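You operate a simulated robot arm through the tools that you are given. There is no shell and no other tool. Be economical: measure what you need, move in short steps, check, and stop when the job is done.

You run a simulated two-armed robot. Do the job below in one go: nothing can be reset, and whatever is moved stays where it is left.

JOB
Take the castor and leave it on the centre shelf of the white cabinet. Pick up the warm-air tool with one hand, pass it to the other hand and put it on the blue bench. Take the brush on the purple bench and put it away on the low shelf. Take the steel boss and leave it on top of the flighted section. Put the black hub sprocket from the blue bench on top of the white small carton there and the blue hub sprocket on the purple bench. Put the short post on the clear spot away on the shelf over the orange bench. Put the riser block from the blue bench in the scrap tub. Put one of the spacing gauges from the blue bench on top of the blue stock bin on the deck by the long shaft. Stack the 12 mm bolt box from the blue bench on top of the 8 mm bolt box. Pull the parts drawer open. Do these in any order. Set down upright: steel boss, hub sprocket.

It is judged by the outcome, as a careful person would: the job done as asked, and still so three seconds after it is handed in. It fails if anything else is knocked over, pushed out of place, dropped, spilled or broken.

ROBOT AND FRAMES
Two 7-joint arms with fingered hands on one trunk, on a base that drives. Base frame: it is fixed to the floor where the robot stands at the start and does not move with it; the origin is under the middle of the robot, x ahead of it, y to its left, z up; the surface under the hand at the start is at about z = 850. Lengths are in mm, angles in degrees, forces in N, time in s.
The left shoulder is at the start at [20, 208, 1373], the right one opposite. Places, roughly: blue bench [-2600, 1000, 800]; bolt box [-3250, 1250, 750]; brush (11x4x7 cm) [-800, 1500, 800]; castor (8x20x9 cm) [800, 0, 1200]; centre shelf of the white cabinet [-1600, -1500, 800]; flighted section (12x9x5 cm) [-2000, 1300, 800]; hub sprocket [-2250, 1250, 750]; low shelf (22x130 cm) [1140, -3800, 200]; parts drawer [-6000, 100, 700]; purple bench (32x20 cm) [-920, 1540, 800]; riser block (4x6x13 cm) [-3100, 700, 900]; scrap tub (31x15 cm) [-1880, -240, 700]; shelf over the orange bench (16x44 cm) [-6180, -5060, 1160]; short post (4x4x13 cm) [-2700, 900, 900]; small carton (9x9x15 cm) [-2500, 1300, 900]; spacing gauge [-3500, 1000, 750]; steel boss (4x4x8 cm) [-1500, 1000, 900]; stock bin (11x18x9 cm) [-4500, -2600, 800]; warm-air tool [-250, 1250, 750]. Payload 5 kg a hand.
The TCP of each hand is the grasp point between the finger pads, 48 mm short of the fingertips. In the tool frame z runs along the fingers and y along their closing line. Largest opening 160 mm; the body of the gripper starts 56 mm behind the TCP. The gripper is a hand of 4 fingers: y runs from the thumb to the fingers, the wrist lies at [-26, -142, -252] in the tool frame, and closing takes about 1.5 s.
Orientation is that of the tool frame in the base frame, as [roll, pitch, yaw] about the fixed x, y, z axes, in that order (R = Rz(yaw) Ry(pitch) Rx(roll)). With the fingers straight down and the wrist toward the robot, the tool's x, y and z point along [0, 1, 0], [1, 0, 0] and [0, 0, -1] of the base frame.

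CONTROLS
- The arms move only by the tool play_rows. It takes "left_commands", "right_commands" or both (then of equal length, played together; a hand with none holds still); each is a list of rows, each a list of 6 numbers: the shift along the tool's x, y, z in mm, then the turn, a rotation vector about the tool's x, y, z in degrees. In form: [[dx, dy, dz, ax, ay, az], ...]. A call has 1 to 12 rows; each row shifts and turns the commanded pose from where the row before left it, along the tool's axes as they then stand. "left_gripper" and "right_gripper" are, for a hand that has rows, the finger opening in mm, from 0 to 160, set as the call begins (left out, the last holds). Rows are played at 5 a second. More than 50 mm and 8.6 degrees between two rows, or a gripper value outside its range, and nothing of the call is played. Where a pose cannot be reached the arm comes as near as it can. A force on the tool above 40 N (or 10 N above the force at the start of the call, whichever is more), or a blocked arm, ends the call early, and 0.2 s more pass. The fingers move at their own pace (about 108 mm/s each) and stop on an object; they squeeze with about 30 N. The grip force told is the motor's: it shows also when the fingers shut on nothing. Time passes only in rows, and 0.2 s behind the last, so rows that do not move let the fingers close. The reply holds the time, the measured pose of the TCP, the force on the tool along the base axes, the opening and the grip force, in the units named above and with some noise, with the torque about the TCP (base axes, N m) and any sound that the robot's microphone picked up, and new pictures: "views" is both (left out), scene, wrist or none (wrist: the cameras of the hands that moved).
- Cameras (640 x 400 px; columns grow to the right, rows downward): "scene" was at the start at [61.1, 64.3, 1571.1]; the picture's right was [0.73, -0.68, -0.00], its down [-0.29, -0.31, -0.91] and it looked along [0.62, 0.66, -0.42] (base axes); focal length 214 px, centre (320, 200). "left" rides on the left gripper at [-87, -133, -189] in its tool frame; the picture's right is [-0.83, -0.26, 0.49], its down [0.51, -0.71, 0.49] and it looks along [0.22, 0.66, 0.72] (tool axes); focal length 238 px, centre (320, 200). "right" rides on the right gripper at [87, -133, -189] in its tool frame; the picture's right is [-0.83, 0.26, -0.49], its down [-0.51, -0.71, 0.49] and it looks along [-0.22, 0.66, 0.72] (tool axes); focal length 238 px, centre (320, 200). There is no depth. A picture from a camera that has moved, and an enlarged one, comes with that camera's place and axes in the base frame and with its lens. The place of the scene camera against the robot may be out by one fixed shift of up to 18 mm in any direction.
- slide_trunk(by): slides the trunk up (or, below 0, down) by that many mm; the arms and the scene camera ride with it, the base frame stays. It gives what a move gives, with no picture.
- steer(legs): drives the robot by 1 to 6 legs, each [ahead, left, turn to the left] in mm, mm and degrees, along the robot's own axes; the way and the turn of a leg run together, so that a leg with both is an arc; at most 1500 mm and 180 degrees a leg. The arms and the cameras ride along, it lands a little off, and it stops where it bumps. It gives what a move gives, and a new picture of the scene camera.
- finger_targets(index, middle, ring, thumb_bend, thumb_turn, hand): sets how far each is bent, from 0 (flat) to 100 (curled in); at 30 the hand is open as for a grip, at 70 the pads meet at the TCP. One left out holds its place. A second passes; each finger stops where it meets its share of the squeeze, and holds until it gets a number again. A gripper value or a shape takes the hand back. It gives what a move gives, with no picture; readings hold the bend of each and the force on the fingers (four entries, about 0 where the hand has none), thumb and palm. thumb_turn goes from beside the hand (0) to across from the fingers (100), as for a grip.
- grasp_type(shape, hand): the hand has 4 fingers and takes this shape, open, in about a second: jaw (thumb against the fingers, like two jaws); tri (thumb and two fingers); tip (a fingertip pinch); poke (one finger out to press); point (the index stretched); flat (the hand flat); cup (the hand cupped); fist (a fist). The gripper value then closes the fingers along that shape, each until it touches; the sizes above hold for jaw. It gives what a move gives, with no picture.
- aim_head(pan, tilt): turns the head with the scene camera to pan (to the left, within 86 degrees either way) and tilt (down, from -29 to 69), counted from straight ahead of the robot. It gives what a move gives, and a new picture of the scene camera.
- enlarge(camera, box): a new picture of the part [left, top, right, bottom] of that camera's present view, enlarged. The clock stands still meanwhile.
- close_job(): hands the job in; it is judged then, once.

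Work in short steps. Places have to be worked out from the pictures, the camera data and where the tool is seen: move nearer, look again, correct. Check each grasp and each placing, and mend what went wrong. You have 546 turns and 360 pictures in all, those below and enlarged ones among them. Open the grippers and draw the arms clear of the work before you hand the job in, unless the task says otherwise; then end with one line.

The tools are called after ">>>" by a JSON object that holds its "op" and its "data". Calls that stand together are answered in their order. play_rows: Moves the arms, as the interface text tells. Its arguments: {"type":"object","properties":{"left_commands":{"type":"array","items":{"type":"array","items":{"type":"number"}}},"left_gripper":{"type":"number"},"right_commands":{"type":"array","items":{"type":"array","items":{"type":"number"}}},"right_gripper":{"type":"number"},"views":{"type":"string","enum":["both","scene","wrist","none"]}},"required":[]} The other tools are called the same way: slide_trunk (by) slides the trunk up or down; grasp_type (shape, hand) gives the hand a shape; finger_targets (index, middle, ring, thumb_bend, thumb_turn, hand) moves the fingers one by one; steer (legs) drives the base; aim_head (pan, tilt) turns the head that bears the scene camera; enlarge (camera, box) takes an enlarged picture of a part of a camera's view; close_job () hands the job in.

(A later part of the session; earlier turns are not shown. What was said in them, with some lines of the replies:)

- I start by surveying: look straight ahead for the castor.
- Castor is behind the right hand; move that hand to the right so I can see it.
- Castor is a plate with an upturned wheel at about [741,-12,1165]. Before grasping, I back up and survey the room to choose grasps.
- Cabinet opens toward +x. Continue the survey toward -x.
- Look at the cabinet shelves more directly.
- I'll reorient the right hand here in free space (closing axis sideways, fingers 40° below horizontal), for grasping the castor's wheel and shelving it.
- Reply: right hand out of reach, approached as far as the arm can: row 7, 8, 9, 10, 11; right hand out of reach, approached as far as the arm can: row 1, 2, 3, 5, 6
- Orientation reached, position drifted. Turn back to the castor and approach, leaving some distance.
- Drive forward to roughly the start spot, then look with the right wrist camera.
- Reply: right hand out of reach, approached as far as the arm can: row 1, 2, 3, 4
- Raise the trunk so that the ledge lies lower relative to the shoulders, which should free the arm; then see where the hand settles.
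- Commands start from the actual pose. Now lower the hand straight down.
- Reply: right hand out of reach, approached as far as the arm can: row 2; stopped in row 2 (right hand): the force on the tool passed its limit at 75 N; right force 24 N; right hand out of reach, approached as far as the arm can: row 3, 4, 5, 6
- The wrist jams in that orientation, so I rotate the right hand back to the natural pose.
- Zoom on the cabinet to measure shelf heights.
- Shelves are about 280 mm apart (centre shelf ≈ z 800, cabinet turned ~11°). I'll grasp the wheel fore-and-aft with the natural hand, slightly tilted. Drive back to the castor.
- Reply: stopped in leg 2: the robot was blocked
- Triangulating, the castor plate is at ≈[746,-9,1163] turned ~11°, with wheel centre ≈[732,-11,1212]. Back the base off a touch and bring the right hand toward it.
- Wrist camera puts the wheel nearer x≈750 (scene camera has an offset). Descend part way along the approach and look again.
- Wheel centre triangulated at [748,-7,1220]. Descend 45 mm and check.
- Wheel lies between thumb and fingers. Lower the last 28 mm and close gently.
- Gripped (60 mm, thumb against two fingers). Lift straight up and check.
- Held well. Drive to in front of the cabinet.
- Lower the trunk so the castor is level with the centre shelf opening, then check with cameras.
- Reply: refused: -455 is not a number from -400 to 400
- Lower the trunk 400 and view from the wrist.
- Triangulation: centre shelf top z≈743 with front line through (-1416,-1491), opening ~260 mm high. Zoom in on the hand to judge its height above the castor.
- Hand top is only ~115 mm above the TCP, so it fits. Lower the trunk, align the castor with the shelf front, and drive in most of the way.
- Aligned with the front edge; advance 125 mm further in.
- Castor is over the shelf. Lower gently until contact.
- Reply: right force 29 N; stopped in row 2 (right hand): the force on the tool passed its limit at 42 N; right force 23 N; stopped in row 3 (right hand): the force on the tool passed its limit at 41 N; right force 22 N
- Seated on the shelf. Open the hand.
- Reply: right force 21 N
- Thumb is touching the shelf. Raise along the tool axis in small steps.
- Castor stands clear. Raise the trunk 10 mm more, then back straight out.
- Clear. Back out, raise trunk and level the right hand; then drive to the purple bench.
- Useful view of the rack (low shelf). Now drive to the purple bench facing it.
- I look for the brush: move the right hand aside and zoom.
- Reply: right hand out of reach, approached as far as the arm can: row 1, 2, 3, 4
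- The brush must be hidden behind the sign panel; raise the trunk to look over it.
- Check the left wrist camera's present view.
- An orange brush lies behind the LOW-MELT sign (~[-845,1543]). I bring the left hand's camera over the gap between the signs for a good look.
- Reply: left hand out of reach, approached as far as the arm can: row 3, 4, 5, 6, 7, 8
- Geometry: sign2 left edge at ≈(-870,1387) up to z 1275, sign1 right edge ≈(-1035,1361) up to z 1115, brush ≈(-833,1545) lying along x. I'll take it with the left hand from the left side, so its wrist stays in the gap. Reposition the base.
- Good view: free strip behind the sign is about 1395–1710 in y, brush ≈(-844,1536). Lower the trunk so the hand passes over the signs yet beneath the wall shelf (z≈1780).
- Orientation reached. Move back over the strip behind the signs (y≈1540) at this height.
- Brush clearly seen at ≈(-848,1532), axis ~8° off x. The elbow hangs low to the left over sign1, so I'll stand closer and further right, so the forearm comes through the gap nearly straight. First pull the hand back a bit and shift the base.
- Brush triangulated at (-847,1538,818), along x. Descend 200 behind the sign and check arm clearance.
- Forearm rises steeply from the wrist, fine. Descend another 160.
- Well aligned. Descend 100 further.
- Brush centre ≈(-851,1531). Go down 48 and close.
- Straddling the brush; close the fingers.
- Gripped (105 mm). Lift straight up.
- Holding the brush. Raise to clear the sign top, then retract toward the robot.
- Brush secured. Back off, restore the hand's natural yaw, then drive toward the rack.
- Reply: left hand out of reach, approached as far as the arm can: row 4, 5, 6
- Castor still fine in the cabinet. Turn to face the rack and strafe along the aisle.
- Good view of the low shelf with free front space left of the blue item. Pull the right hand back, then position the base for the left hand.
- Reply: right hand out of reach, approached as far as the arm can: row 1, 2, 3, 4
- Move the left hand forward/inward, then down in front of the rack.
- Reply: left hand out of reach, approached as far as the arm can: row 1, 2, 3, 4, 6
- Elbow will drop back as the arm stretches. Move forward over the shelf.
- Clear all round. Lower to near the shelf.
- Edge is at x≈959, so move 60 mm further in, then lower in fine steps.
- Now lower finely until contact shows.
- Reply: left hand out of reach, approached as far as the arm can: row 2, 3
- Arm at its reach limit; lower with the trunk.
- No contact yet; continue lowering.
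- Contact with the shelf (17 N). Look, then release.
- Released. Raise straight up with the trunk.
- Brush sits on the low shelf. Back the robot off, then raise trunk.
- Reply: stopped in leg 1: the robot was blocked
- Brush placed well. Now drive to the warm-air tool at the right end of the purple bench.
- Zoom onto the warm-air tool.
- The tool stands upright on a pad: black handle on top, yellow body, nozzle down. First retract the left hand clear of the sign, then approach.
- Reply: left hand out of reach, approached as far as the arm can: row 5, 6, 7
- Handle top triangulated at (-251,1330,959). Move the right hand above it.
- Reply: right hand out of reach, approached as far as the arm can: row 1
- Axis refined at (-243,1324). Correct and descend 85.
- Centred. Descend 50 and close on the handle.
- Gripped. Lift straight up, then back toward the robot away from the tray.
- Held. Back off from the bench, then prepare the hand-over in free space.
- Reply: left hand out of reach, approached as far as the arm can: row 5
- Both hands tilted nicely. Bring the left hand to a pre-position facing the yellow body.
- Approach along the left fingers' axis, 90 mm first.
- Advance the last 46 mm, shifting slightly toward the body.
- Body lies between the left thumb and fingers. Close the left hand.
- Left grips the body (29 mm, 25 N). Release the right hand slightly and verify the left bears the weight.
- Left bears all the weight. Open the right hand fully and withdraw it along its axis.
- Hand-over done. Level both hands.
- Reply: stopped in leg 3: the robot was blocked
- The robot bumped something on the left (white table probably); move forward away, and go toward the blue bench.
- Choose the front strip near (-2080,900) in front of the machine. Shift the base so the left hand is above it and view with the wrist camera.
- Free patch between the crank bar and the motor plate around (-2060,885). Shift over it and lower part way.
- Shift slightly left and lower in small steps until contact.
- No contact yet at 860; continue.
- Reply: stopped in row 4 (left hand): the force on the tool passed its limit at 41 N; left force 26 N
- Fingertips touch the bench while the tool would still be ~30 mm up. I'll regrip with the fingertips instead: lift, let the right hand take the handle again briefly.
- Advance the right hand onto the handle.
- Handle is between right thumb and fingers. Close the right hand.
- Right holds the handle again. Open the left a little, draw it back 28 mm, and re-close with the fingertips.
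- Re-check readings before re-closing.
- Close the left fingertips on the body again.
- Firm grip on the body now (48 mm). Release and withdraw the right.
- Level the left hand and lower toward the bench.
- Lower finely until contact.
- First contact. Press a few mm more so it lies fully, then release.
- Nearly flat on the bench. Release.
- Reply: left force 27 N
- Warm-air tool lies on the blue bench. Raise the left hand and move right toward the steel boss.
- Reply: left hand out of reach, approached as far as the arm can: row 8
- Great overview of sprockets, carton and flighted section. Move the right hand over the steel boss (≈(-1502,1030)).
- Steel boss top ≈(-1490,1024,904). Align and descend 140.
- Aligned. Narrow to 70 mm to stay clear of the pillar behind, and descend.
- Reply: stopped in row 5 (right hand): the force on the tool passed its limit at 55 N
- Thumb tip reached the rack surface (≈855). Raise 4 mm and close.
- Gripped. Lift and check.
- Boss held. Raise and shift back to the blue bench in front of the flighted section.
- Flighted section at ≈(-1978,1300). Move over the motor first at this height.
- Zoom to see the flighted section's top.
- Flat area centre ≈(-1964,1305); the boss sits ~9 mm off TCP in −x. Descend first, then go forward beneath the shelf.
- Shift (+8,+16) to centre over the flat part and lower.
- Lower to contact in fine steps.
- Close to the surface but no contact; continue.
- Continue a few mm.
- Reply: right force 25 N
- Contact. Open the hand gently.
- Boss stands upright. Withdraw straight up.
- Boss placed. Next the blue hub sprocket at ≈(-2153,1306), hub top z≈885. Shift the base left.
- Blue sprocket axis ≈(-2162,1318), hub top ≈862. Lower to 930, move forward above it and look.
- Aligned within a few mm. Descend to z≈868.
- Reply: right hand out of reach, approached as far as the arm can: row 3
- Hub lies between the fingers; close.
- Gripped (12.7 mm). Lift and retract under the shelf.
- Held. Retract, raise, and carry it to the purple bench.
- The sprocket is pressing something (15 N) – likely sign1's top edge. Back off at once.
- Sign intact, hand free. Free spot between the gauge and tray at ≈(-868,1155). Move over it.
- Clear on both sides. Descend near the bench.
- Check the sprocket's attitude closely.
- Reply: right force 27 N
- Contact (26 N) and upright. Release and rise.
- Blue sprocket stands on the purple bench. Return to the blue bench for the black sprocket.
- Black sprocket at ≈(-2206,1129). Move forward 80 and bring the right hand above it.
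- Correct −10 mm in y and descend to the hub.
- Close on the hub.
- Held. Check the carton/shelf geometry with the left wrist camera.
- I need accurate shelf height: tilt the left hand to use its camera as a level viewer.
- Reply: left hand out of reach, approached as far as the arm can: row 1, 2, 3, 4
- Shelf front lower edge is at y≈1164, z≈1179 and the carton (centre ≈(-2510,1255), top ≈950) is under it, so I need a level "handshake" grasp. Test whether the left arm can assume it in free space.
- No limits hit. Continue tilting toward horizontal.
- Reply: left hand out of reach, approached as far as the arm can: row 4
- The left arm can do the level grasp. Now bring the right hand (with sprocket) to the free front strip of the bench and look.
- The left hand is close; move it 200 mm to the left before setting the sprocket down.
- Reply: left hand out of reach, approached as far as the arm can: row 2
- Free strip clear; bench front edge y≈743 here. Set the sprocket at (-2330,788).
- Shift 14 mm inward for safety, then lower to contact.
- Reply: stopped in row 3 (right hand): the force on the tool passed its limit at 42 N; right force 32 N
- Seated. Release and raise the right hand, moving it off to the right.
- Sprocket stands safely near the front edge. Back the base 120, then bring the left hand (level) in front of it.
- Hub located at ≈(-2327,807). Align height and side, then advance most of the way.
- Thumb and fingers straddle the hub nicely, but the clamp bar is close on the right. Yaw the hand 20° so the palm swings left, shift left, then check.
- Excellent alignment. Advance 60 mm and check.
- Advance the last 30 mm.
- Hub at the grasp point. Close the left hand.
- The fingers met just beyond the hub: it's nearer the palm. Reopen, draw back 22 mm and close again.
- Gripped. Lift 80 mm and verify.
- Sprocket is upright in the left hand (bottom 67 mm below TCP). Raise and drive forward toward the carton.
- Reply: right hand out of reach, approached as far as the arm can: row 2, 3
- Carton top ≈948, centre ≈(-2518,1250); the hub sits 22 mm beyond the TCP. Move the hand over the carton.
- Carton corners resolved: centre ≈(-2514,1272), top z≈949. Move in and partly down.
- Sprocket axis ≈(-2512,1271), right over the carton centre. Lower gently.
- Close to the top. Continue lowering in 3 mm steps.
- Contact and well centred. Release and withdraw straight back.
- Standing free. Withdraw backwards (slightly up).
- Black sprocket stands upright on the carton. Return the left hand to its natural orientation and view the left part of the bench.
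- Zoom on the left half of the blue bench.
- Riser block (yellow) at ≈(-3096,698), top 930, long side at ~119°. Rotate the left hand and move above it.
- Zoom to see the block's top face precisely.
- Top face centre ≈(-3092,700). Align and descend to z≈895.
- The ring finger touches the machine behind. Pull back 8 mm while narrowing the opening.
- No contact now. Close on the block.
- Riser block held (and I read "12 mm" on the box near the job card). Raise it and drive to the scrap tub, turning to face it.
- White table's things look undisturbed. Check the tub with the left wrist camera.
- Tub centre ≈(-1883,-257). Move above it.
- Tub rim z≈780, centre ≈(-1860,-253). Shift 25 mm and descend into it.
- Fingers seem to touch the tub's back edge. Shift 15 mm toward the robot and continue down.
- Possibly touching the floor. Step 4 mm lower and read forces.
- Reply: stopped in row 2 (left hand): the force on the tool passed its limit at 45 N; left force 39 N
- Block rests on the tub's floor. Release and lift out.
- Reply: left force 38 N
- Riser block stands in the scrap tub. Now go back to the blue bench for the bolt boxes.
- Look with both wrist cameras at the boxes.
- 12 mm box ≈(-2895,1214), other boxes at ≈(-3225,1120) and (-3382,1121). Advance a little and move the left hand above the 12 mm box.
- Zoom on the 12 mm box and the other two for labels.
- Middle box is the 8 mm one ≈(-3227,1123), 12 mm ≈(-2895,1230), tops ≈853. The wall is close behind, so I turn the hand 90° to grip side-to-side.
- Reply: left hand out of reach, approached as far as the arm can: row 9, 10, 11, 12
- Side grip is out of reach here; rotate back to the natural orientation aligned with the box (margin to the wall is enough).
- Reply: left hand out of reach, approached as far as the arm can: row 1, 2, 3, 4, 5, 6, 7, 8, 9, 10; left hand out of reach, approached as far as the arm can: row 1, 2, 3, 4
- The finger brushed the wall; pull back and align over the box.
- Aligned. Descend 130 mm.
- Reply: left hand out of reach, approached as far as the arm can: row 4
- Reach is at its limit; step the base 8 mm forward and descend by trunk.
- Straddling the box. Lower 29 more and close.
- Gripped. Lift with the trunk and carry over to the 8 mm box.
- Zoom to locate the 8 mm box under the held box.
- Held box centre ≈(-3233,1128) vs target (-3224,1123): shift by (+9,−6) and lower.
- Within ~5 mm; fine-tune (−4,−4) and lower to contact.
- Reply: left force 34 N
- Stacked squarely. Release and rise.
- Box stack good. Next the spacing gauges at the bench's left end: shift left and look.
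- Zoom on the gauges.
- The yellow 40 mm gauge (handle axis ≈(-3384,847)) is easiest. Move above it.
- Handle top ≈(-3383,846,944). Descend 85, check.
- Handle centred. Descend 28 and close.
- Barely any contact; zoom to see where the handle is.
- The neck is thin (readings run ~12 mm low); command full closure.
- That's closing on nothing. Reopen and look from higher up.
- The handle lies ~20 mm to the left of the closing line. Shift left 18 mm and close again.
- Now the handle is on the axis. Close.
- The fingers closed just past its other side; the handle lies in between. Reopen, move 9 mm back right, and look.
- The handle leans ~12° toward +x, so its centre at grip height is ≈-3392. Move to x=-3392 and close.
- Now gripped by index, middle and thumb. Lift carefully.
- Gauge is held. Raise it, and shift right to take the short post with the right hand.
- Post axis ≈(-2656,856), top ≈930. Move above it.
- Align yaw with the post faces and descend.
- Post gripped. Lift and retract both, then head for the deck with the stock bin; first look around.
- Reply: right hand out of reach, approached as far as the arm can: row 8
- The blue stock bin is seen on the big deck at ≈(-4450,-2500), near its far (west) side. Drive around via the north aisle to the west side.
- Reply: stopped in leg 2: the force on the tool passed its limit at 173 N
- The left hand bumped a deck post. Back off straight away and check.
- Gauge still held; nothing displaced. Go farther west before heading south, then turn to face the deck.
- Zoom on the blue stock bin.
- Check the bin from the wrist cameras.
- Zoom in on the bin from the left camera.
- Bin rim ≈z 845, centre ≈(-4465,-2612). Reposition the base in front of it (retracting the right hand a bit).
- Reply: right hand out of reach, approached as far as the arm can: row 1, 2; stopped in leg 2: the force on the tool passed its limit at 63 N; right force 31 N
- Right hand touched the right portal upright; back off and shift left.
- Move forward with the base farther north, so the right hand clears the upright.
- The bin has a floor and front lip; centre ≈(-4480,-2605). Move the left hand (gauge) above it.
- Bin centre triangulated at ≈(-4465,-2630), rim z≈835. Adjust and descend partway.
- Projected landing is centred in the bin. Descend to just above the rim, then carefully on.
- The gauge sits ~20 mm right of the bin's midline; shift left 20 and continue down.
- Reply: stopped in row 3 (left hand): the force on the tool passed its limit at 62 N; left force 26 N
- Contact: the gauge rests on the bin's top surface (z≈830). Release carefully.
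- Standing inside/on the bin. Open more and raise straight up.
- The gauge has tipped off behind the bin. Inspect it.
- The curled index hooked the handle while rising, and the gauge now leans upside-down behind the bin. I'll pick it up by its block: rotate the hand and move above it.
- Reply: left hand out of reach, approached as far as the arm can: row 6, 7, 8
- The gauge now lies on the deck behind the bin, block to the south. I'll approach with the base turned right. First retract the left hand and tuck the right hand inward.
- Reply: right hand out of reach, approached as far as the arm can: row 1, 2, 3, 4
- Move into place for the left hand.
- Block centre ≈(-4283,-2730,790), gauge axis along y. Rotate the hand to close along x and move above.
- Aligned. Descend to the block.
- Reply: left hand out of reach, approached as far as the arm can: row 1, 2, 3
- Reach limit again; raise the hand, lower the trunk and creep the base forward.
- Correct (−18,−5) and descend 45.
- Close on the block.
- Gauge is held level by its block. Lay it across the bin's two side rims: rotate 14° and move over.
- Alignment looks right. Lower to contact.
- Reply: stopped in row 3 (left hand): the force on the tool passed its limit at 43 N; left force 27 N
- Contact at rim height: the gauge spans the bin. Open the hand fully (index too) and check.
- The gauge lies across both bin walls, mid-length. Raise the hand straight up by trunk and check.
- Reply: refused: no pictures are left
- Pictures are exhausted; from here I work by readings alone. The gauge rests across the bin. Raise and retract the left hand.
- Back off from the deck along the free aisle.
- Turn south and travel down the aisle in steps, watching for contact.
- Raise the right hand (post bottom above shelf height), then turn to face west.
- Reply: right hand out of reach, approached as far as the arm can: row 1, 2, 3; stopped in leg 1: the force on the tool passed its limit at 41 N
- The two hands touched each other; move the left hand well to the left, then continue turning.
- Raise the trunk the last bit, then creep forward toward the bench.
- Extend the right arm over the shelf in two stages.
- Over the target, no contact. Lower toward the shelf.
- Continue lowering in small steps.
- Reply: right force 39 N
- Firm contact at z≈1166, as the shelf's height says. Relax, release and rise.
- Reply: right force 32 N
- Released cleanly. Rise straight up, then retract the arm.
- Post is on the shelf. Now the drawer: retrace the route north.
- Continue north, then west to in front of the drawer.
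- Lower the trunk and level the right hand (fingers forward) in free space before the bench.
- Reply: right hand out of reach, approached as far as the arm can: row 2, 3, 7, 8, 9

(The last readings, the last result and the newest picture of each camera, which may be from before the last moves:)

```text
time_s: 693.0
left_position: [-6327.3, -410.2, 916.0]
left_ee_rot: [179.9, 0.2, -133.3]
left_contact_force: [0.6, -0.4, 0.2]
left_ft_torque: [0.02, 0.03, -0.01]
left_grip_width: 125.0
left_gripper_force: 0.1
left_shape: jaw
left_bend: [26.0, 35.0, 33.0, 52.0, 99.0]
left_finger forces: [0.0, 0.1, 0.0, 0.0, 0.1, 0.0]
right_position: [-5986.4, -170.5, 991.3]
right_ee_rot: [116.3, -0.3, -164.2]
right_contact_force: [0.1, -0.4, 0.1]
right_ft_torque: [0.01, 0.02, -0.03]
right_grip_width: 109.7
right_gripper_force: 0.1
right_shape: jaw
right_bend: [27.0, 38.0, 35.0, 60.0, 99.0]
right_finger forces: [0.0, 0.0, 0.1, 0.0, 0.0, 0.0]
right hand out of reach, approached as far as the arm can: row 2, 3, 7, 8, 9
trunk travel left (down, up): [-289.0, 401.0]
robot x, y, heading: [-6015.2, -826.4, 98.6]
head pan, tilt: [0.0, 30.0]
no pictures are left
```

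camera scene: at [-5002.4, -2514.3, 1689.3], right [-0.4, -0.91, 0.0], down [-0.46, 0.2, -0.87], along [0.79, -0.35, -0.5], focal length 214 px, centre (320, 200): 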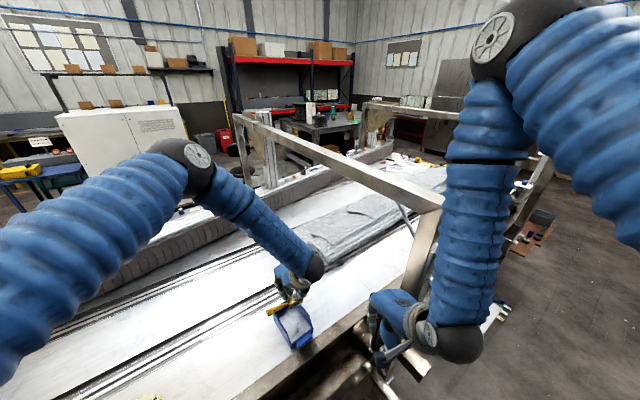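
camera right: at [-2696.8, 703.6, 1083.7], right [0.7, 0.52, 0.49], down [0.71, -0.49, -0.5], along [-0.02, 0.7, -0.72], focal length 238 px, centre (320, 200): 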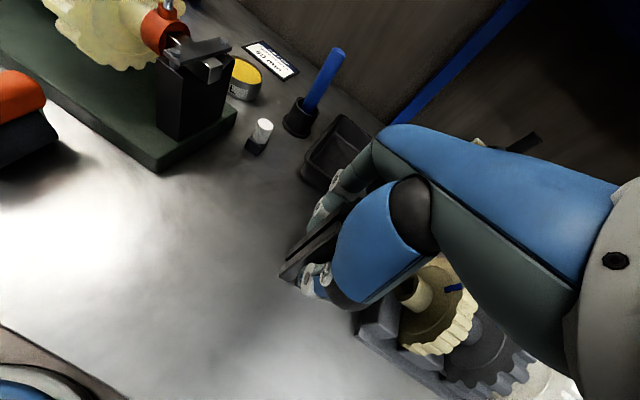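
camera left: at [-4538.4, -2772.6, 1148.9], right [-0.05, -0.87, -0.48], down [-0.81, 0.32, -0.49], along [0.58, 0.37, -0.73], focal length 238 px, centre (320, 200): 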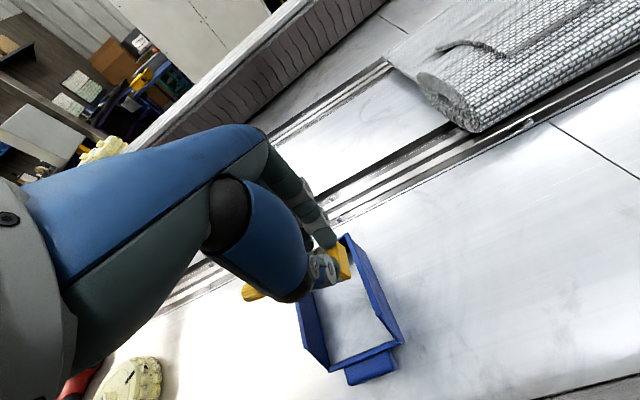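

Lower to drawer height with the trunk.

>>> {"op": "slide_trunk", "data": {"by": -285}}

```text
time_s: 695.9
left_position: [-6327.6, -408.3, 631.5]
left_ee_rot: [179.9, 0.3, -133.3]
left_contact_force: [-0.1, 0.2, 0.9]
left_ft_torque: [0.0, -0.01, 0.02]
left_grip_width: 125.0
left_gripper_force: 0.1
left_shape: jaw
left_bend: [26.0, 35.0, 33.0, 52.0, 99.0]
left_finger forces: [0.0, 0.1, 0.1, 0.0, 0.0, 0.0]
right_position: [-5985.6, -169.6, 705.5]
right_ee_rot: [116.4, -0.3, -164.4]
right_contact_force: [-0.2, 0.3, 0.9]
right_ft_torque: [0.0, 0.0, -0.03]
right_grip_width: 109.9
right_gripper_force: 0.1
right_shape: jaw
right_bend: [27.0, 38.0, 35.0, 60.0, 99.0]
right_finger forces: [0.0, 0.0, 0.1, 0.1, 0.0, 0.0]
trunk travel left (down, up): [-4.0, 686.0]
robot x, y, heading: [-6017.2, -820.7, 98.5]
head pan, tilt: [0.0, 30.0]
```

Feel forward in small steps until touching the drawer front.

>>> {"op": "play_rows", "data": {"right_commands": [[-1.2, 4.4, 8.9, 0, 0, 0], [-1.2, 4.4, 8.9, 0, 0, 0], [-1.2, 4.4, 8.9, 0, 0, 0], [-1.2, 4.4, 8.9, 0, 0, 0], [-1.2, 4.4, 8.9, 0, 0, 0], [-1.2, 4.4, 8.9, 0, 0, 0], [-1.2, 4.4, 8.9, 0, 0, 0], [-1.2, 4.4, 8.9, 0, 0, 0]], "views": "none"}}

```text
time_s: 697.6
left_position: [-6327.0, -408.8, 631.0]
left_ee_rot: [179.9, 0.2, -133.4]
left_contact_force: [0.0, -0.1, 0.3]
left_ft_torque: [-0.02, 0.01, 0.01]
left_grip_width: 125.1
left_gripper_force: 0.0
left_shape: jaw
left_bend: [26.0, 35.0, 33.0, 52.0, 99.0]
left_finger forces: [0.0, 0.1, 0.1, 0.1, 0.0, 0.0]
right_position: [-5998.4, -91.4, 704.4]
right_ee_rot: [116.5, -0.3, -164.2]
right_contact_force: [-0.3, 0.1, -0.5]
right_ft_torque: [0.0, -0.01, -0.01]
right_grip_width: 109.6
right_gripper_force: 0.1
right_shape: jaw
right_bend: [27.0, 38.0, 35.0, 60.0, 99.0]
right_finger forces: [0.0, 0.0, 0.0, 0.0, 0.0, 0.0]
trunk travel left (down, up): [-4.0, 686.0]
robot x, y, heading: [-6016.3, -819.5, 98.9]
head pan, tilt: [0.0, 30.0]
no pictures are left
```

>>> {"op": "play_rows", "data": {"right_commands": [[-0.8, 3.1, 6.2, 0, 0, 0], [-0.8, 3.1, 6.2, 0, 0, 0], [-0.8, 3.1, 6.2, 0, 0, 0], [-0.8, 3.1, 6.2, 0, 0, 0], [-0.8, 3.1, 6.2, 0, 0, 0], [-0.8, 3.1, 6.2, 0, 0, 0], [-0.8, 3.1, 6.2, 0, 0, 0], [-0.8, 3.1, 6.2, 0, 0, 0], [-0.8, 3.1, 6.2, 0, 0, 0], [-0.8, 3.1, 6.2, 0, 0, 0]], "views": "none"}}

```text
time_s: 699.1
left_position: [-6326.8, -411.3, 632.4]
left_ee_rot: [179.9, 0.3, -133.4]
left_contact_force: [-0.6, 0.1, -0.1]
left_ft_torque: [0.02, -0.01, 0.0]
left_grip_width: 125.3
left_gripper_force: 0.0
left_shape: jaw
left_bend: [26.0, 35.0, 33.0, 52.0, 99.0]
left_finger forces: [0.0, 0.1, 0.1, 0.1, 0.0, 0.1]
right_position: [-6003.8, -54.8, 706.2]
right_ee_rot: [116.3, -0.4, -164.2]
right_contact_force: [6.1, -25.7, 8.1]
right_ft_torque: [1.55, 0.33, -0.09]
right_grip_width: 107.7
right_gripper_force: 0.1
right_shape: jaw
right_bend: [27.0, 38.0, 35.0, 60.0, 99.0]
right_finger forces: [18.5, 7.1, 0.4, 0.0, 0.0, 0.1]
trunk travel left (down, up): [-4.0, 686.0]
robot x, y, heading: [-6014.2, -824.0, 98.5]
head pan, tilt: [0.0, 30.0]
stopped in row 7 (right hand): the force on the tool passed its limit at 48 N (the readings are from after the stop); the commanded pose is now the measured one
no pictures are left
```

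Touched a front face at y≈10, z≈734. Back off 4 mm and close to see whether a handle is caught.

>>> {"op": "play_rows", "data": {"right_commands": [[0.5, -1.8, -3.6, 0, 0, 0], [0, 0, 0, 0, 0, 0], [0, 0, 0, 0, 0, 0], [0, 0, 0, 0, 0, 0], [0, 0, 0, 0, 0, 0], [0, 0, 0, 0, 0, 0], [0, 0, 0, 0, 0, 0]], "right_gripper": 0, "views": "none"}}

```text
time_s: 700.7
left_position: [-6327.0, -408.6, 630.6]
left_ee_rot: [179.9, 0.2, -133.3]
left_contact_force: [0.2, -0.4, 0.2]
left_ft_torque: [0.04, -0.02, 0.03]
left_grip_width: 124.8
left_gripper_force: 0.2
left_shape: jaw
left_bend: [26.0, 35.0, 33.0, 52.0, 99.0]
left_finger forces: [0.0, 0.0, 0.0, 0.0, 0.0, 0.0]
right_position: [-6004.3, -56.7, 704.1]
right_ee_rot: [116.4, -0.4, -164.3]
right_contact_force: [-0.5, -0.7, 0.1]
right_ft_torque: [0.02, 0.01, -0.02]
right_grip_width: 20.6
right_gripper_force: 30.1
right_shape: jaw
right_bend: [75.0, 52.0, 49.0, 69.0, 100.0]
right_finger forces: [0.0, 0.1, 0.0, 0.1, 0.0, 0.0]
trunk travel left (down, up): [-4.0, 686.0]
robot x, y, heading: [-6017.4, -824.0, 98.4]
head pan, tilt: [0.0, 30.0]
no pictures are left
```

Let the fingers finish closing and read again.

>>> {"op": "play_rows", "data": {"right_commands": [[0, 0, 0, 0, 0, 0], [0, 0, 0, 0, 0, 0], [0, 0, 0, 0, 0, 0], [0, 0, 0, 0, 0, 0], [0, 0, 0, 0, 0, 0]], "right_gripper": 0, "views": "none"}}

```text
time_s: 701.9
left_position: [-6326.2, -409.2, 630.8]
left_ee_rot: [180.0, 0.2, -133.4]
left_contact_force: [-0.3, -1.4, 1.5]
left_ft_torque: [-0.03, 0.03, -0.03]
left_grip_width: 125.1
left_gripper_force: 0.0
left_shape: jaw
left_bend: [26.0, 35.0, 33.0, 52.0, 99.0]
left_finger forces: [0.1, 0.0, 0.0, 0.1, 0.0, 0.0]
right_position: [-6004.2, -56.6, 704.2]
right_ee_rot: [116.4, -0.5, -164.1]
right_contact_force: [-0.2, 0.1, -0.5]
right_ft_torque: [0.01, 0.02, -0.02]
right_grip_width: 20.3
right_gripper_force: 29.9
right_shape: jaw
right_bend: [75.0, 52.0, 49.0, 69.0, 100.0]
right_finger forces: [0.1, 0.0, 0.1, 0.0, 0.0, 0.0]
trunk travel left (down, up): [-4.0, 686.0]
robot x, y, heading: [-6016.5, -826.0, 98.3]
head pan, tilt: [0.0, 30.0]
no pictures are left
```

The middle and ring fingers are blocked by something – possibly the handle. Pull back gently 40 mm and read the force.

>>> {"op": "play_rows", "data": {"right_commands": [[1.2, -4.4, -8.9, 0, 0, 0], [1.2, -4.4, -8.9, 0, 0, 0], [1.2, -4.4, -8.9, 0, 0, 0], [1.2, -4.4, -8.9, 0, 0, 0]], "views": "none"}}

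```text
time_s: 702.9
left_position: [-6326.0, -409.0, 631.0]
left_ee_rot: [179.9, 0.3, -133.5]
left_contact_force: [-0.1, -0.3, 0.0]
left_ft_torque: [0.0, -0.01, -0.01]
left_grip_width: 125.0
left_gripper_force: 0.0
left_shape: jaw
left_bend: [26.0, 35.0, 33.0, 52.0, 99.0]
left_finger forces: [0.0, 0.0, 0.0, 0.0, 0.0, 0.0]
right_position: [-5998.0, -95.8, 704.6]
right_ee_rot: [116.4, -0.4, -164.2]
right_contact_force: [0.2, 0.8, 0.3]
right_ft_torque: [-0.02, 0.02, 0.02]
right_grip_width: 20.0
right_gripper_force: 30.1
right_shape: jaw
right_bend: [75.0, 52.0, 49.0, 69.0, 100.0]
right_finger forces: [0.1, 0.0, 0.0, 0.0, 0.1, 0.0]
trunk travel left (down, up): [-4.0, 686.0]
robot x, y, heading: [-6016.3, -823.1, 98.4]
head pan, tilt: [0.0, 30.0]
no pictures are left
```

Nothing was held. Tilt the hand fully level so thumb and fingers reach the face equally, then feel forward again.

>>> {"op": "play_rows", "data": {"right_commands": [[0, 0, 0, -8, 0, 0], [0, 0, 0, -8, 0, 0], [0, 0, 0, -8, 0, 0], [0, 0, 0, 0, 0, 0]], "right_gripper": 120, "views": "none"}}

```text
time_s: 703.9
left_position: [-6326.1, -408.0, 631.0]
left_ee_rot: [179.9, 0.2, -133.5]
left_contact_force: [0.7, 0.7, -0.4]
left_ft_torque: [0.01, 0.04, -0.02]
left_grip_width: 124.8
left_gripper_force: 0.1
left_shape: jaw
left_bend: [26.0, 35.0, 33.0, 52.0, 99.0]
left_finger forces: [0.0, 0.0, 0.0, 0.0, 0.1, 0.0]
right_position: [-5997.6, -95.8, 703.8]
right_ee_rot: [108.5, -0.4, -164.3]
right_contact_force: [0.5, 0.0, -0.4]
right_ft_torque: [0.02, 0.01, 0.0]
right_grip_width: 119.7
right_gripper_force: 0.1
right_shape: jaw
right_bend: [26.0, 36.0, 33.0, 55.0, 99.0]
right_finger forces: [0.0, 0.0, 0.0, 0.1, 0.1, 0.0]
right hand out of reach, approached as far as the arm can: row 2, 3
trunk travel left (down, up): [-4.0, 686.0]
robot x, y, heading: [-6016.0, -825.9, 98.4]
head pan, tilt: [0.0, 30.0]
no pictures are left
```

Approach again slowly.

>>> {"op": "play_rows", "data": {"right_commands": [[-1, 2.5, 7.5, 0, 0, 0], [-1, 2.5, 7.5, 0, 0, 0], [-1, 2.5, 7.5, 0, 0, 0], [-0.6, 1.6, 4.7, 0, 0, 0], [-0.6, 1.6, 4.7, 0, 0, 0], [-0.6, 1.6, 4.7, 0, 0, 0], [-0.6, 1.6, 4.7, 0, 0, 0], [-0.6, 1.6, 4.7, 0, 0, 0], [-0.6, 1.6, 4.7, 0, 0, 0]], "views": "none"}}

>>> {"op": "play_rows", "data": {"right_commands": [[0, 0, 0, 0, 0, 0], [0, 0, 0, 0, 0, 0], [0, 0, 0, 0, 0, 0], [0, 0, 0, 0, 0, 0], [0, 0, 0, 0, 0, 0], [0, 0, 0, 0, 0, 0], [0, 0, 0, 0, 0, 0], [0, 0, 0, 0, 0, 0]], "right_gripper": 2, "views": "none"}}

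```text
time_s: 705.8
left_position: [-6324.5, -410.8, 632.3]
left_ee_rot: [179.8, 0.4, -133.5]
left_contact_force: [-0.5, -0.5, 0.5]
left_ft_torque: [-0.02, -0.05, -0.03]
left_grip_width: 125.0
left_gripper_force: 0.1
left_shape: jaw
left_bend: [26.0, 35.0, 33.0, 52.0, 99.0]
left_finger forces: [0.1, 0.0, 0.1, 0.0, 0.1, 0.0]
right_position: [-6004.0, -49.8, 705.0]
right_ee_rot: [108.2, -0.5, -164.1]
right_contact_force: [3.5, -19.4, 5.9]
right_ft_torque: [1.36, 0.2, -0.38]
right_grip_width: 118.6
right_gripper_force: 0.0
right_shape: jaw
right_bend: [26.0, 35.0, 33.0, 55.0, 99.0]
right_finger forces: [1.9, 18.1, 0.0, 0.1, 0.0, 0.1]
trunk travel left (down, up): [-4.0, 686.0]
robot x, y, heading: [-6014.9, -825.1, 98.5]
head pan, tilt: [0.0, 30.0]
stopped in row 9 (right hand): the force on the tool passed its limit at 46 N (the readings are from after the stop); the commanded pose is now the measured one
no pictures are left
```

```text
time_s: 706.8
left_position: [-6326.4, -409.5, 630.1]
left_ee_rot: [179.8, 0.1, -133.5]
left_contact_force: [-0.7, -0.8, 0.8]
left_ft_torque: [0.05, 0.07, 0.0]
left_grip_width: 124.9
left_gripper_force: 0.0
left_shape: jaw
left_bend: [26.0, 35.0, 33.0, 52.0, 99.0]
left_finger forces: [0.0, 0.0, 0.0, 0.0, 0.1, 0.0]
right_position: [-6003.4, -54.4, 688.0]
right_ee_rot: [110.3, -0.5, -164.2]
right_contact_force: [3.3, -13.0, -23.6]
right_ft_torque: [-1.07, -0.3, 0.01]
right_grip_width: 42.8
right_gripper_force: 29.5
right_shape: jaw
right_bend: [75.0, 48.0, 44.0, 75.0, 100.0]
right_finger forces: [0.1, 0.0, 0.0, 0.0, 21.8, 0.0]
trunk travel left (down, up): [-4.0, 686.0]
robot x, y, heading: [-6013.2, -822.6, 98.4]
head pan, tilt: [0.0, 30.0]
stopped in row 4 (right hand): the force on the tool passed its limit at 43 N (the readings are from after the stop); the commanded pose is now the measured one
no pictures are left
```

The thumb caught something from below (a handle, z≈660–680). The hand has settled lower; continue closing here.

>>> {"op": "play_rows", "data": {"right_commands": [[0, 0, 0, 0, 0, 0], [0, 0, 0, 0, 0, 0], [0, 0, 0, 0, 0, 0], [0, 0, 0, 0, 0, 0], [0, 0, 0, 0, 0, 0]], "right_gripper": 2, "views": "none"}}

```text
time_s: 708.0
left_position: [-6325.8, -409.1, 630.2]
left_ee_rot: [179.9, 0.2, -133.6]
left_contact_force: [-0.3, -0.8, -0.4]
left_ft_torque: [0.0, -0.02, 0.01]
left_grip_width: 125.0
left_gripper_force: 0.0
left_shape: jaw
left_bend: [26.0, 35.0, 33.0, 52.0, 99.0]
left_finger forces: [0.1, 0.0, 0.1, 0.0, 0.0, 0.0]
right_position: [-6004.7, -53.5, 691.8]
right_ee_rot: [110.0, -0.5, -164.0]
right_contact_force: [5.2, -29.4, -24.8]
right_ft_torque: [-1.59, -0.39, 0.06]
right_grip_width: 43.9
right_gripper_force: 30.0
right_shape: jaw
right_bend: [75.0, 48.0, 44.0, 75.0, 100.0]
right_finger forces: [0.0, 0.0, 0.0, 0.0, 38.0, 0.1]
trunk travel left (down, up): [-4.0, 686.0]
robot x, y, heading: [-6016.3, -822.1, 98.6]
head pan, tilt: [0.0, 30.0]
no pictures are left
```

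Readings suggest a handle whose underside is at z≈662, standing ~27 mm proud. Back off, set a narrower even opening, lower ~14 mm and re-approach.

>>> {"op": "play_rows", "data": {"right_commands": [[1, -2.5, -7.5, 0, 0, 0], [1, -2.5, -7.5, 0, 0, 0], [1, -2.5, -7.5, 0, 0, 0], [1, -2.5, -7.5, 0, 0, 0], [1, -2.5, -7.5, 0, 0, 0]], "right_gripper": 110, "views": "none"}}

>>> {"op": "finger_targets", "data": {"hand": "right", "index": 47, "middle": 47, "ring": 47, "thumb_bend": 47, "thumb_turn": 100}}

```text
time_s: 709.2
left_position: [-6325.6, -409.6, 630.7]
left_ee_rot: [180.0, 0.1, -133.5]
left_contact_force: [0.2, -0.3, 0.6]
left_ft_torque: [-0.01, -0.01, -0.02]
left_grip_width: 125.0
left_gripper_force: 0.0
left_shape: jaw
left_bend: [26.0, 35.0, 33.0, 52.0, 99.0]
left_finger forces: [0.0, 0.0, 0.0, 0.0, 0.0, 0.0]
right_position: [-5997.5, -91.0, 695.2]
right_ee_rot: [109.5, -0.4, -164.0]
right_contact_force: [0.8, -0.3, 0.2]
right_ft_torque: [0.0, 0.01, 0.0]
right_grip_width: 109.5
right_gripper_force: 0.0
right_shape: jaw
right_bend: [27.0, 38.0, 35.0, 60.0, 99.0]
right_finger forces: [0.0, 0.0, 0.0, 0.0, 0.1, 0.1]
trunk travel left (down, up): [-4.0, 686.0]
robot x, y, heading: [-6017.9, -825.0, 98.2]
head pan, tilt: [0.0, 30.0]
no pictures are left
```

```text
time_s: 710.2
left_position: [-6325.2, -409.0, 632.5]
left_ee_rot: [179.9, 0.2, -133.4]
left_contact_force: [0.5, -0.4, 0.3]
left_ft_torque: [0.01, -0.01, 0.01]
left_grip_width: 124.8
left_gripper_force: 0.0
left_shape: jaw
left_bend: [26.0, 35.0, 33.0, 52.0, 99.0]
left_finger forces: [0.1, 0.0, 0.1, 0.1, 0.0, 0.0]
right_position: [-5998.1, -91.9, 695.0]
right_ee_rot: [109.6, -0.5, -164.2]
right_contact_force: [0.1, 0.5, -0.4]
right_ft_torque: [-0.02, 0.03, 0.03]
right_grip_width: 103.0
right_gripper_force: 0.1
right_shape: fingers
right_bend: [47.0, 47.0, 47.0, 47.0, 100.0]
right_finger forces: [0.0, 0.0, 0.0, 0.0, 0.0, 0.0]
trunk travel left (down, up): [-4.0, 686.0]
robot x, y, heading: [-6018.5, -818.7, 98.3]
head pan, tilt: [0.0, 30.0]
```

Narrow to ~60 mm, lower 12 mm, and advance to contact.

>>> {"op": "finger_targets", "data": {"hand": "right", "index": 56, "middle": 56, "ring": 56, "thumb_bend": 56}}

>>> {"op": "play_rows", "data": {"right_commands": [[0, -11.3, 4, 0, 0, 0], [-1, 2.5, 7.5, 0, 0, 0], [-1, 2.5, 7.5, 0, 0, 0], [-1, 2.5, 7.5, 0, 0, 0], [-0.6, 1.6, 4.7, 0, 0, 0], [-0.6, 1.6, 4.7, 0, 0, 0], [-0.6, 1.6, 4.7, 0, 0, 0], [-0.6, 1.6, 4.7, 0, 0, 0], [-0.6, 1.6, 4.7, 0, 0, 0], [-0.6, 1.6, 4.7, 0, 0, 0], [-0.6, 1.6, 4.7, 0, 0, 0]], "views": "none"}}

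```text
time_s: 711.2
left_position: [-6326.8, -410.5, 630.8]
left_ee_rot: [179.9, 0.2, -133.4]
left_contact_force: [0.4, -0.5, 0.1]
left_ft_torque: [0.0, 0.01, -0.02]
left_grip_width: 124.7
left_gripper_force: 0.0
left_shape: jaw
left_bend: [26.0, 35.0, 33.0, 52.0, 99.0]
left_finger forces: [0.0, 0.1, 0.0, 0.1, 0.0, 0.0]
right_position: [-5998.3, -91.9, 694.2]
right_ee_rot: [109.5, -0.5, -164.1]
right_contact_force: [-0.4, -0.3, 0.0]
right_ft_torque: [0.01, -0.01, -0.03]
right_grip_width: 67.4
right_gripper_force: 0.0
right_shape: fingers
right_bend: [56.0, 56.0, 56.0, 56.0, 100.0]
right_finger forces: [0.0, 0.0, 0.0, 0.0, 0.1, 0.0]
trunk travel left (down, up): [-4.0, 686.0]
robot x, y, heading: [-6015.8, -823.8, 98.3]
head pan, tilt: [0.0, 30.0]
```

```text
time_s: 713.3
left_position: [-6325.7, -411.7, 631.6]
left_ee_rot: [179.8, 0.3, -133.6]
left_contact_force: [-0.3, 0.8, 0.1]
left_ft_torque: [-0.03, -0.01, 0.02]
left_grip_width: 124.9
left_gripper_force: 0.2
left_shape: jaw
left_bend: [26.0, 35.0, 33.0, 52.0, 99.0]
left_finger forces: [0.0, 0.0, 0.0, 0.0, 0.0, 0.1]
right_position: [-6004.6, -45.4, 683.6]
right_ee_rot: [109.4, -0.5, -164.0]
right_contact_force: [4.6, -21.1, 5.3]
right_ft_torque: [0.78, 0.16, -0.02]
right_grip_width: 65.7
right_gripper_force: 10.1
right_shape: fingers
right_bend: [57.0, 57.0, 56.0, 56.0, 100.0]
right_finger forces: [14.8, 5.7, 0.0, 0.0, 0.0, 0.0]
trunk travel left (down, up): [-4.0, 686.0]
robot x, y, heading: [-6016.1, -822.3, 98.5]
head pan, tilt: [0.0, 30.0]
stopped in row 10 (right hand): the force on the tool passed its limit at 47 N (the readings are from after the stop); the commanded pose is now the measured one
no pictures are left
```

Fingers touch the face at z≈698 (no handle there). Close all fingers now.

>>> {"op": "finger_targets", "data": {"hand": "right", "index": 76, "middle": 76, "ring": 76, "thumb_bend": 76}}

```text
time_s: 714.3
left_position: [-6324.8, -410.4, 629.3]
left_ee_rot: [179.9, 0.2, -133.5]
left_contact_force: [1.0, -0.8, 0.3]
left_ft_torque: [-0.01, 0.02, -0.02]
left_grip_width: 124.9
left_gripper_force: 0.0
left_shape: jaw
left_bend: [26.0, 35.0, 33.0, 52.0, 99.0]
left_finger forces: [0.0, 0.0, 0.1, 0.1, 0.0, 0.0]
right_position: [-6005.3, -43.2, 683.1]
right_ee_rot: [109.5, -0.5, -164.1]
right_contact_force: [0.7, 1.5, 2.9]
right_ft_torque: [0.05, -0.56, 0.42]
right_grip_width: 17.5
right_gripper_force: 29.5
right_shape: fingers
right_bend: [73.0, 73.0, 73.0, 68.0, 100.0]
right_finger forces: [11.8, 10.5, 12.8, 0.1, 24.6, 0.0]
trunk travel left (down, up): [-4.0, 686.0]
robot x, y, heading: [-6016.5, -827.5, 98.3]
head pan, tilt: [0.0, 30.0]
```

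A bar is now held by all three fingers against the thumb. Pull back 40 mm and watch.

>>> {"op": "play_rows", "data": {"right_commands": [[1.2, -3.2, -9.4, 0, 0, 0], [1.2, -3.2, -9.4, 0, 0, 0], [1.2, -3.2, -9.4, 0, 0, 0], [1.2, -3.2, -9.4, 0, 0, 0]], "views": "none"}}

```text
time_s: 715.3
left_position: [-6324.4, -410.2, 631.1]
left_ee_rot: [179.9, 0.2, -133.5]
left_contact_force: [0.5, -0.1, -0.1]
left_ft_torque: [0.03, -0.01, 0.01]
left_grip_width: 124.9
left_gripper_force: 0.0
left_shape: jaw
left_bend: [26.0, 35.0, 33.0, 52.0, 99.0]
left_finger forces: [0.0, 0.1, 0.0, 0.0, 0.0, 0.1]
right_position: [-5999.0, -82.0, 683.4]
right_ee_rot: [109.4, -0.5, -164.1]
right_contact_force: [8.8, 3.0, 6.1]
right_ft_torque: [0.17, -0.64, 0.21]
right_grip_width: 17.1
right_gripper_force: 31.2
right_shape: fingers
right_bend: [74.0, 74.0, 73.0, 68.0, 100.0]
right_finger forces: [13.0, 11.4, 13.4, 0.1, 24.5, 0.1]
trunk travel left (down, up): [-4.0, 686.0]
robot x, y, heading: [-6017.4, -827.4, 98.6]
head pan, tilt: [0.0, 30.0]
no pictures are left
```

It slides: the drawer is opening with the grip intact. Pull further by backing the base slowly.

>>> {"op": "steer", "data": {"legs": [[-80, -7, 0]]}}

```text
time_s: 716.4
left_position: [-6306.7, -488.7, 631.0]
left_ee_rot: [179.8, 0.3, -133.6]
left_contact_force: [0.4, -0.4, 0.2]
left_ft_torque: [-0.01, 0.05, 0.01]
left_grip_width: 125.0
left_gripper_force: 0.1
left_shape: jaw
left_bend: [26.0, 35.0, 33.0, 52.0, 99.0]
left_finger forces: [0.0, 0.1, 0.0, 0.0, 0.0, 0.0]
right_position: [-5981.6, -161.0, 683.5]
right_ee_rot: [109.4, -0.5, -164.1]
right_contact_force: [-0.9, -3.3, 9.0]
right_ft_torque: [0.15, -0.6, 0.44]
right_grip_width: 15.4
right_gripper_force: 30.7
right_shape: fingers
right_bend: [75.0, 75.0, 75.0, 68.0, 100.0]
right_finger forces: [12.2, 11.6, 12.8, 0.0, 25.4, 0.1]
trunk travel left (down, up): [-4.0, 686.0]
robot x, y, heading: [-5994.8, -904.8, 98.5]
head pan, tilt: [0.0, 30.0]
```

Still gripped. Continue pulling.

>>> {"op": "steer", "data": {"legs": [[-70, -4, 0]]}}

```text
time_s: 717.4
left_position: [-6293.5, -555.2, 631.8]
left_ee_rot: [179.9, 0.3, -133.5]
left_contact_force: [0.4, -0.6, 0.4]
left_ft_torque: [-0.03, -0.03, -0.02]
left_grip_width: 125.0
left_gripper_force: 0.1
left_shape: jaw
left_bend: [26.0, 35.0, 33.0, 52.0, 99.0]
left_finger forces: [0.0, 0.0, 0.0, 0.0, 0.0, 0.0]
right_position: [-5967.2, -227.8, 682.6]
right_ee_rot: [109.4, -0.6, -163.9]
right_contact_force: [-5.9, -2.2, 6.7]
right_ft_torque: [0.12, -0.59, 0.48]
right_grip_width: 15.6
right_gripper_force: 29.8
right_shape: fingers
right_bend: [75.0, 75.0, 75.0, 68.0, 100.0]
right_finger forces: [11.1, 11.6, 12.8, 0.1, 25.3, 0.0]
trunk travel left (down, up): [-4.0, 686.0]
robot x, y, heading: [-5985.4, -974.7, 98.5]
head pan, tilt: [0.0, 30.0]
```

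About 186 mm open. Pull a bit more to find its stop.

>>> {"op": "steer", "data": {"legs": [[-60, 3, 0]]}}

```text
time_s: 718.4
left_position: [-6286.4, -613.9, 630.5]
left_ee_rot: [179.8, 0.4, -133.6]
left_contact_force: [0.4, 0.6, 0.2]
left_ft_torque: [-0.01, 0.04, -0.03]
left_grip_width: 124.9
left_gripper_force: 0.0
left_shape: jaw
left_bend: [26.0, 35.0, 33.0, 52.0, 99.0]
left_finger forces: [0.0, 0.0, 0.1, 0.1, 0.0, 0.1]
right_position: [-5958.0, -285.7, 683.2]
right_ee_rot: [109.4, -0.5, -164.3]
right_contact_force: [24.7, 4.0, 7.8]
right_ft_torque: [0.23, -0.8, -0.12]
right_grip_width: 15.9
right_gripper_force: 29.9
right_shape: fingers
right_bend: [75.0, 75.0, 75.0, 68.0, 100.0]
right_finger forces: [11.6, 11.8, 12.4, 0.0, 25.0, 0.0]
trunk travel left (down, up): [-4.0, 686.0]
robot x, y, heading: [-5977.3, -1029.8, 98.2]
head pan, tilt: [0.0, 30.0]
```

Correct sideways and pull slightly more.

>>> {"op": "steer", "data": {"legs": [[-40, -9, 0]]}}

```text
time_s: 719.1
left_position: [-6283.8, -622.5, 631.3]
left_ee_rot: [179.8, 0.2, -133.6]
left_contact_force: [-0.5, -0.2, -0.5]
left_ft_torque: [0.01, -0.01, 0.0]
left_grip_width: 125.0
left_gripper_force: 0.0
left_shape: jaw
left_bend: [26.0, 35.0, 33.0, 52.0, 99.0]
left_finger forces: [0.0, 0.0, 0.0, 0.0, 0.1, 0.0]
right_position: [-5955.9, -289.3, 688.7]
right_ee_rot: [108.8, -0.3, -164.5]
right_contact_force: [-2.0, 8.2, -0.2]
right_ft_torque: [0.23, -0.54, 0.2]
right_grip_width: 18.5
right_gripper_force: 31.9
right_shape: fingers
right_bend: [75.0, 75.0, 75.0, 65.0, 100.0]
right_finger forces: [11.8, 9.0, 11.3, 0.0, 30.4, 0.1]
trunk travel left (down, up): [-4.0, 686.0]
robot x, y, heading: [-5976.3, -1038.3, 98.7]
head pan, tilt: [0.0, 30.0]
stopped in leg 1: the force on the tool passed its limit at 64 N (the readings are from after the stop); the commanded pose is now the measured one
```

Reached the end stop: the drawer is fully open. Open the hand and draw back.

>>> {"op": "finger_targets", "data": {"hand": "right", "index": 35, "middle": 35, "ring": 35, "thumb_bend": 35}}

>>> {"op": "steer", "data": {"legs": [[-250, -20, 0]]}}

```text
time_s: 720.1
left_position: [-6282.4, -623.0, 631.5]
left_ee_rot: [-180.0, 0.2, -133.5]
left_contact_force: [0.4, -0.4, 0.2]
left_ft_torque: [0.03, -0.01, 0.01]
left_grip_width: 125.0
left_gripper_force: 0.1
left_shape: jaw
left_bend: [26.0, 35.0, 33.0, 52.0, 99.0]
left_finger forces: [0.0, 0.0, 0.1, 0.0, 0.1, 0.0]
right_position: [-5954.8, -289.7, 687.9]
right_ee_rot: [108.8, -0.3, -164.3]
right_contact_force: [0.6, -0.2, 0.4]
right_ft_torque: [0.02, 0.01, -0.05]
right_grip_width: 150.4
right_gripper_force: 0.2
right_shape: fingers
right_bend: [35.0, 35.0, 35.0, 35.0, 98.0]
right_finger forces: [0.0, 0.5, 0.1, 0.1, 0.0, 0.0]
trunk travel left (down, up): [-4.0, 686.0]
robot x, y, heading: [-5977.2, -1038.5, 98.5]
head pan, tilt: [0.0, 30.0]
```

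```text
time_s: 722.0
left_position: [-6227.9, -868.5, 631.6]
left_ee_rot: [179.9, 0.3, -133.5]
left_contact_force: [0.2, 0.3, 0.7]
left_ft_torque: [0.0, -0.04, -0.01]
left_grip_width: 124.6
left_gripper_force: 0.2
left_shape: jaw
left_bend: [26.0, 35.0, 33.0, 52.0, 99.0]
left_finger forces: [0.0, 0.0, 0.0, 0.0, 0.0, 0.1]
right_position: [-5899.1, -536.2, 688.2]
right_ee_rot: [108.9, -0.4, -164.1]
right_contact_force: [0.3, 0.2, 1.0]
right_ft_torque: [0.01, 0.04, 0.0]
right_grip_width: 150.4
right_gripper_force: 0.0
right_shape: fingers
right_bend: [35.0, 35.0, 35.0, 35.0, 98.0]
right_finger forces: [0.0, 0.1, 0.1, 0.0, 0.0, 0.0]
trunk travel left (down, up): [-4.0, 686.0]
robot x, y, heading: [-5917.9, -1285.9, 98.4]
head pan, tilt: [0.0, 30.0]
```

Hands are open and clear, and every item has been attempted. I hand the job in.

>>> {"op": "close_job", "data": {}}

```text
The job is handed in.
```

I attempted every item and handed the job in, but the pictures ran out near the end. The short post on the shelf over the orange bench and the open drawer were done by force and position readings only, not seen. The 40 mm gauge fell behind the bin once; I laid it across the bin's two side walls and last saw it there, partly behind the hand. My hands and base also bumped a sign, two deck uprights and, at three points, furniture I couldn't see (I think two of the benches and the white table); I saw nothing displaced.
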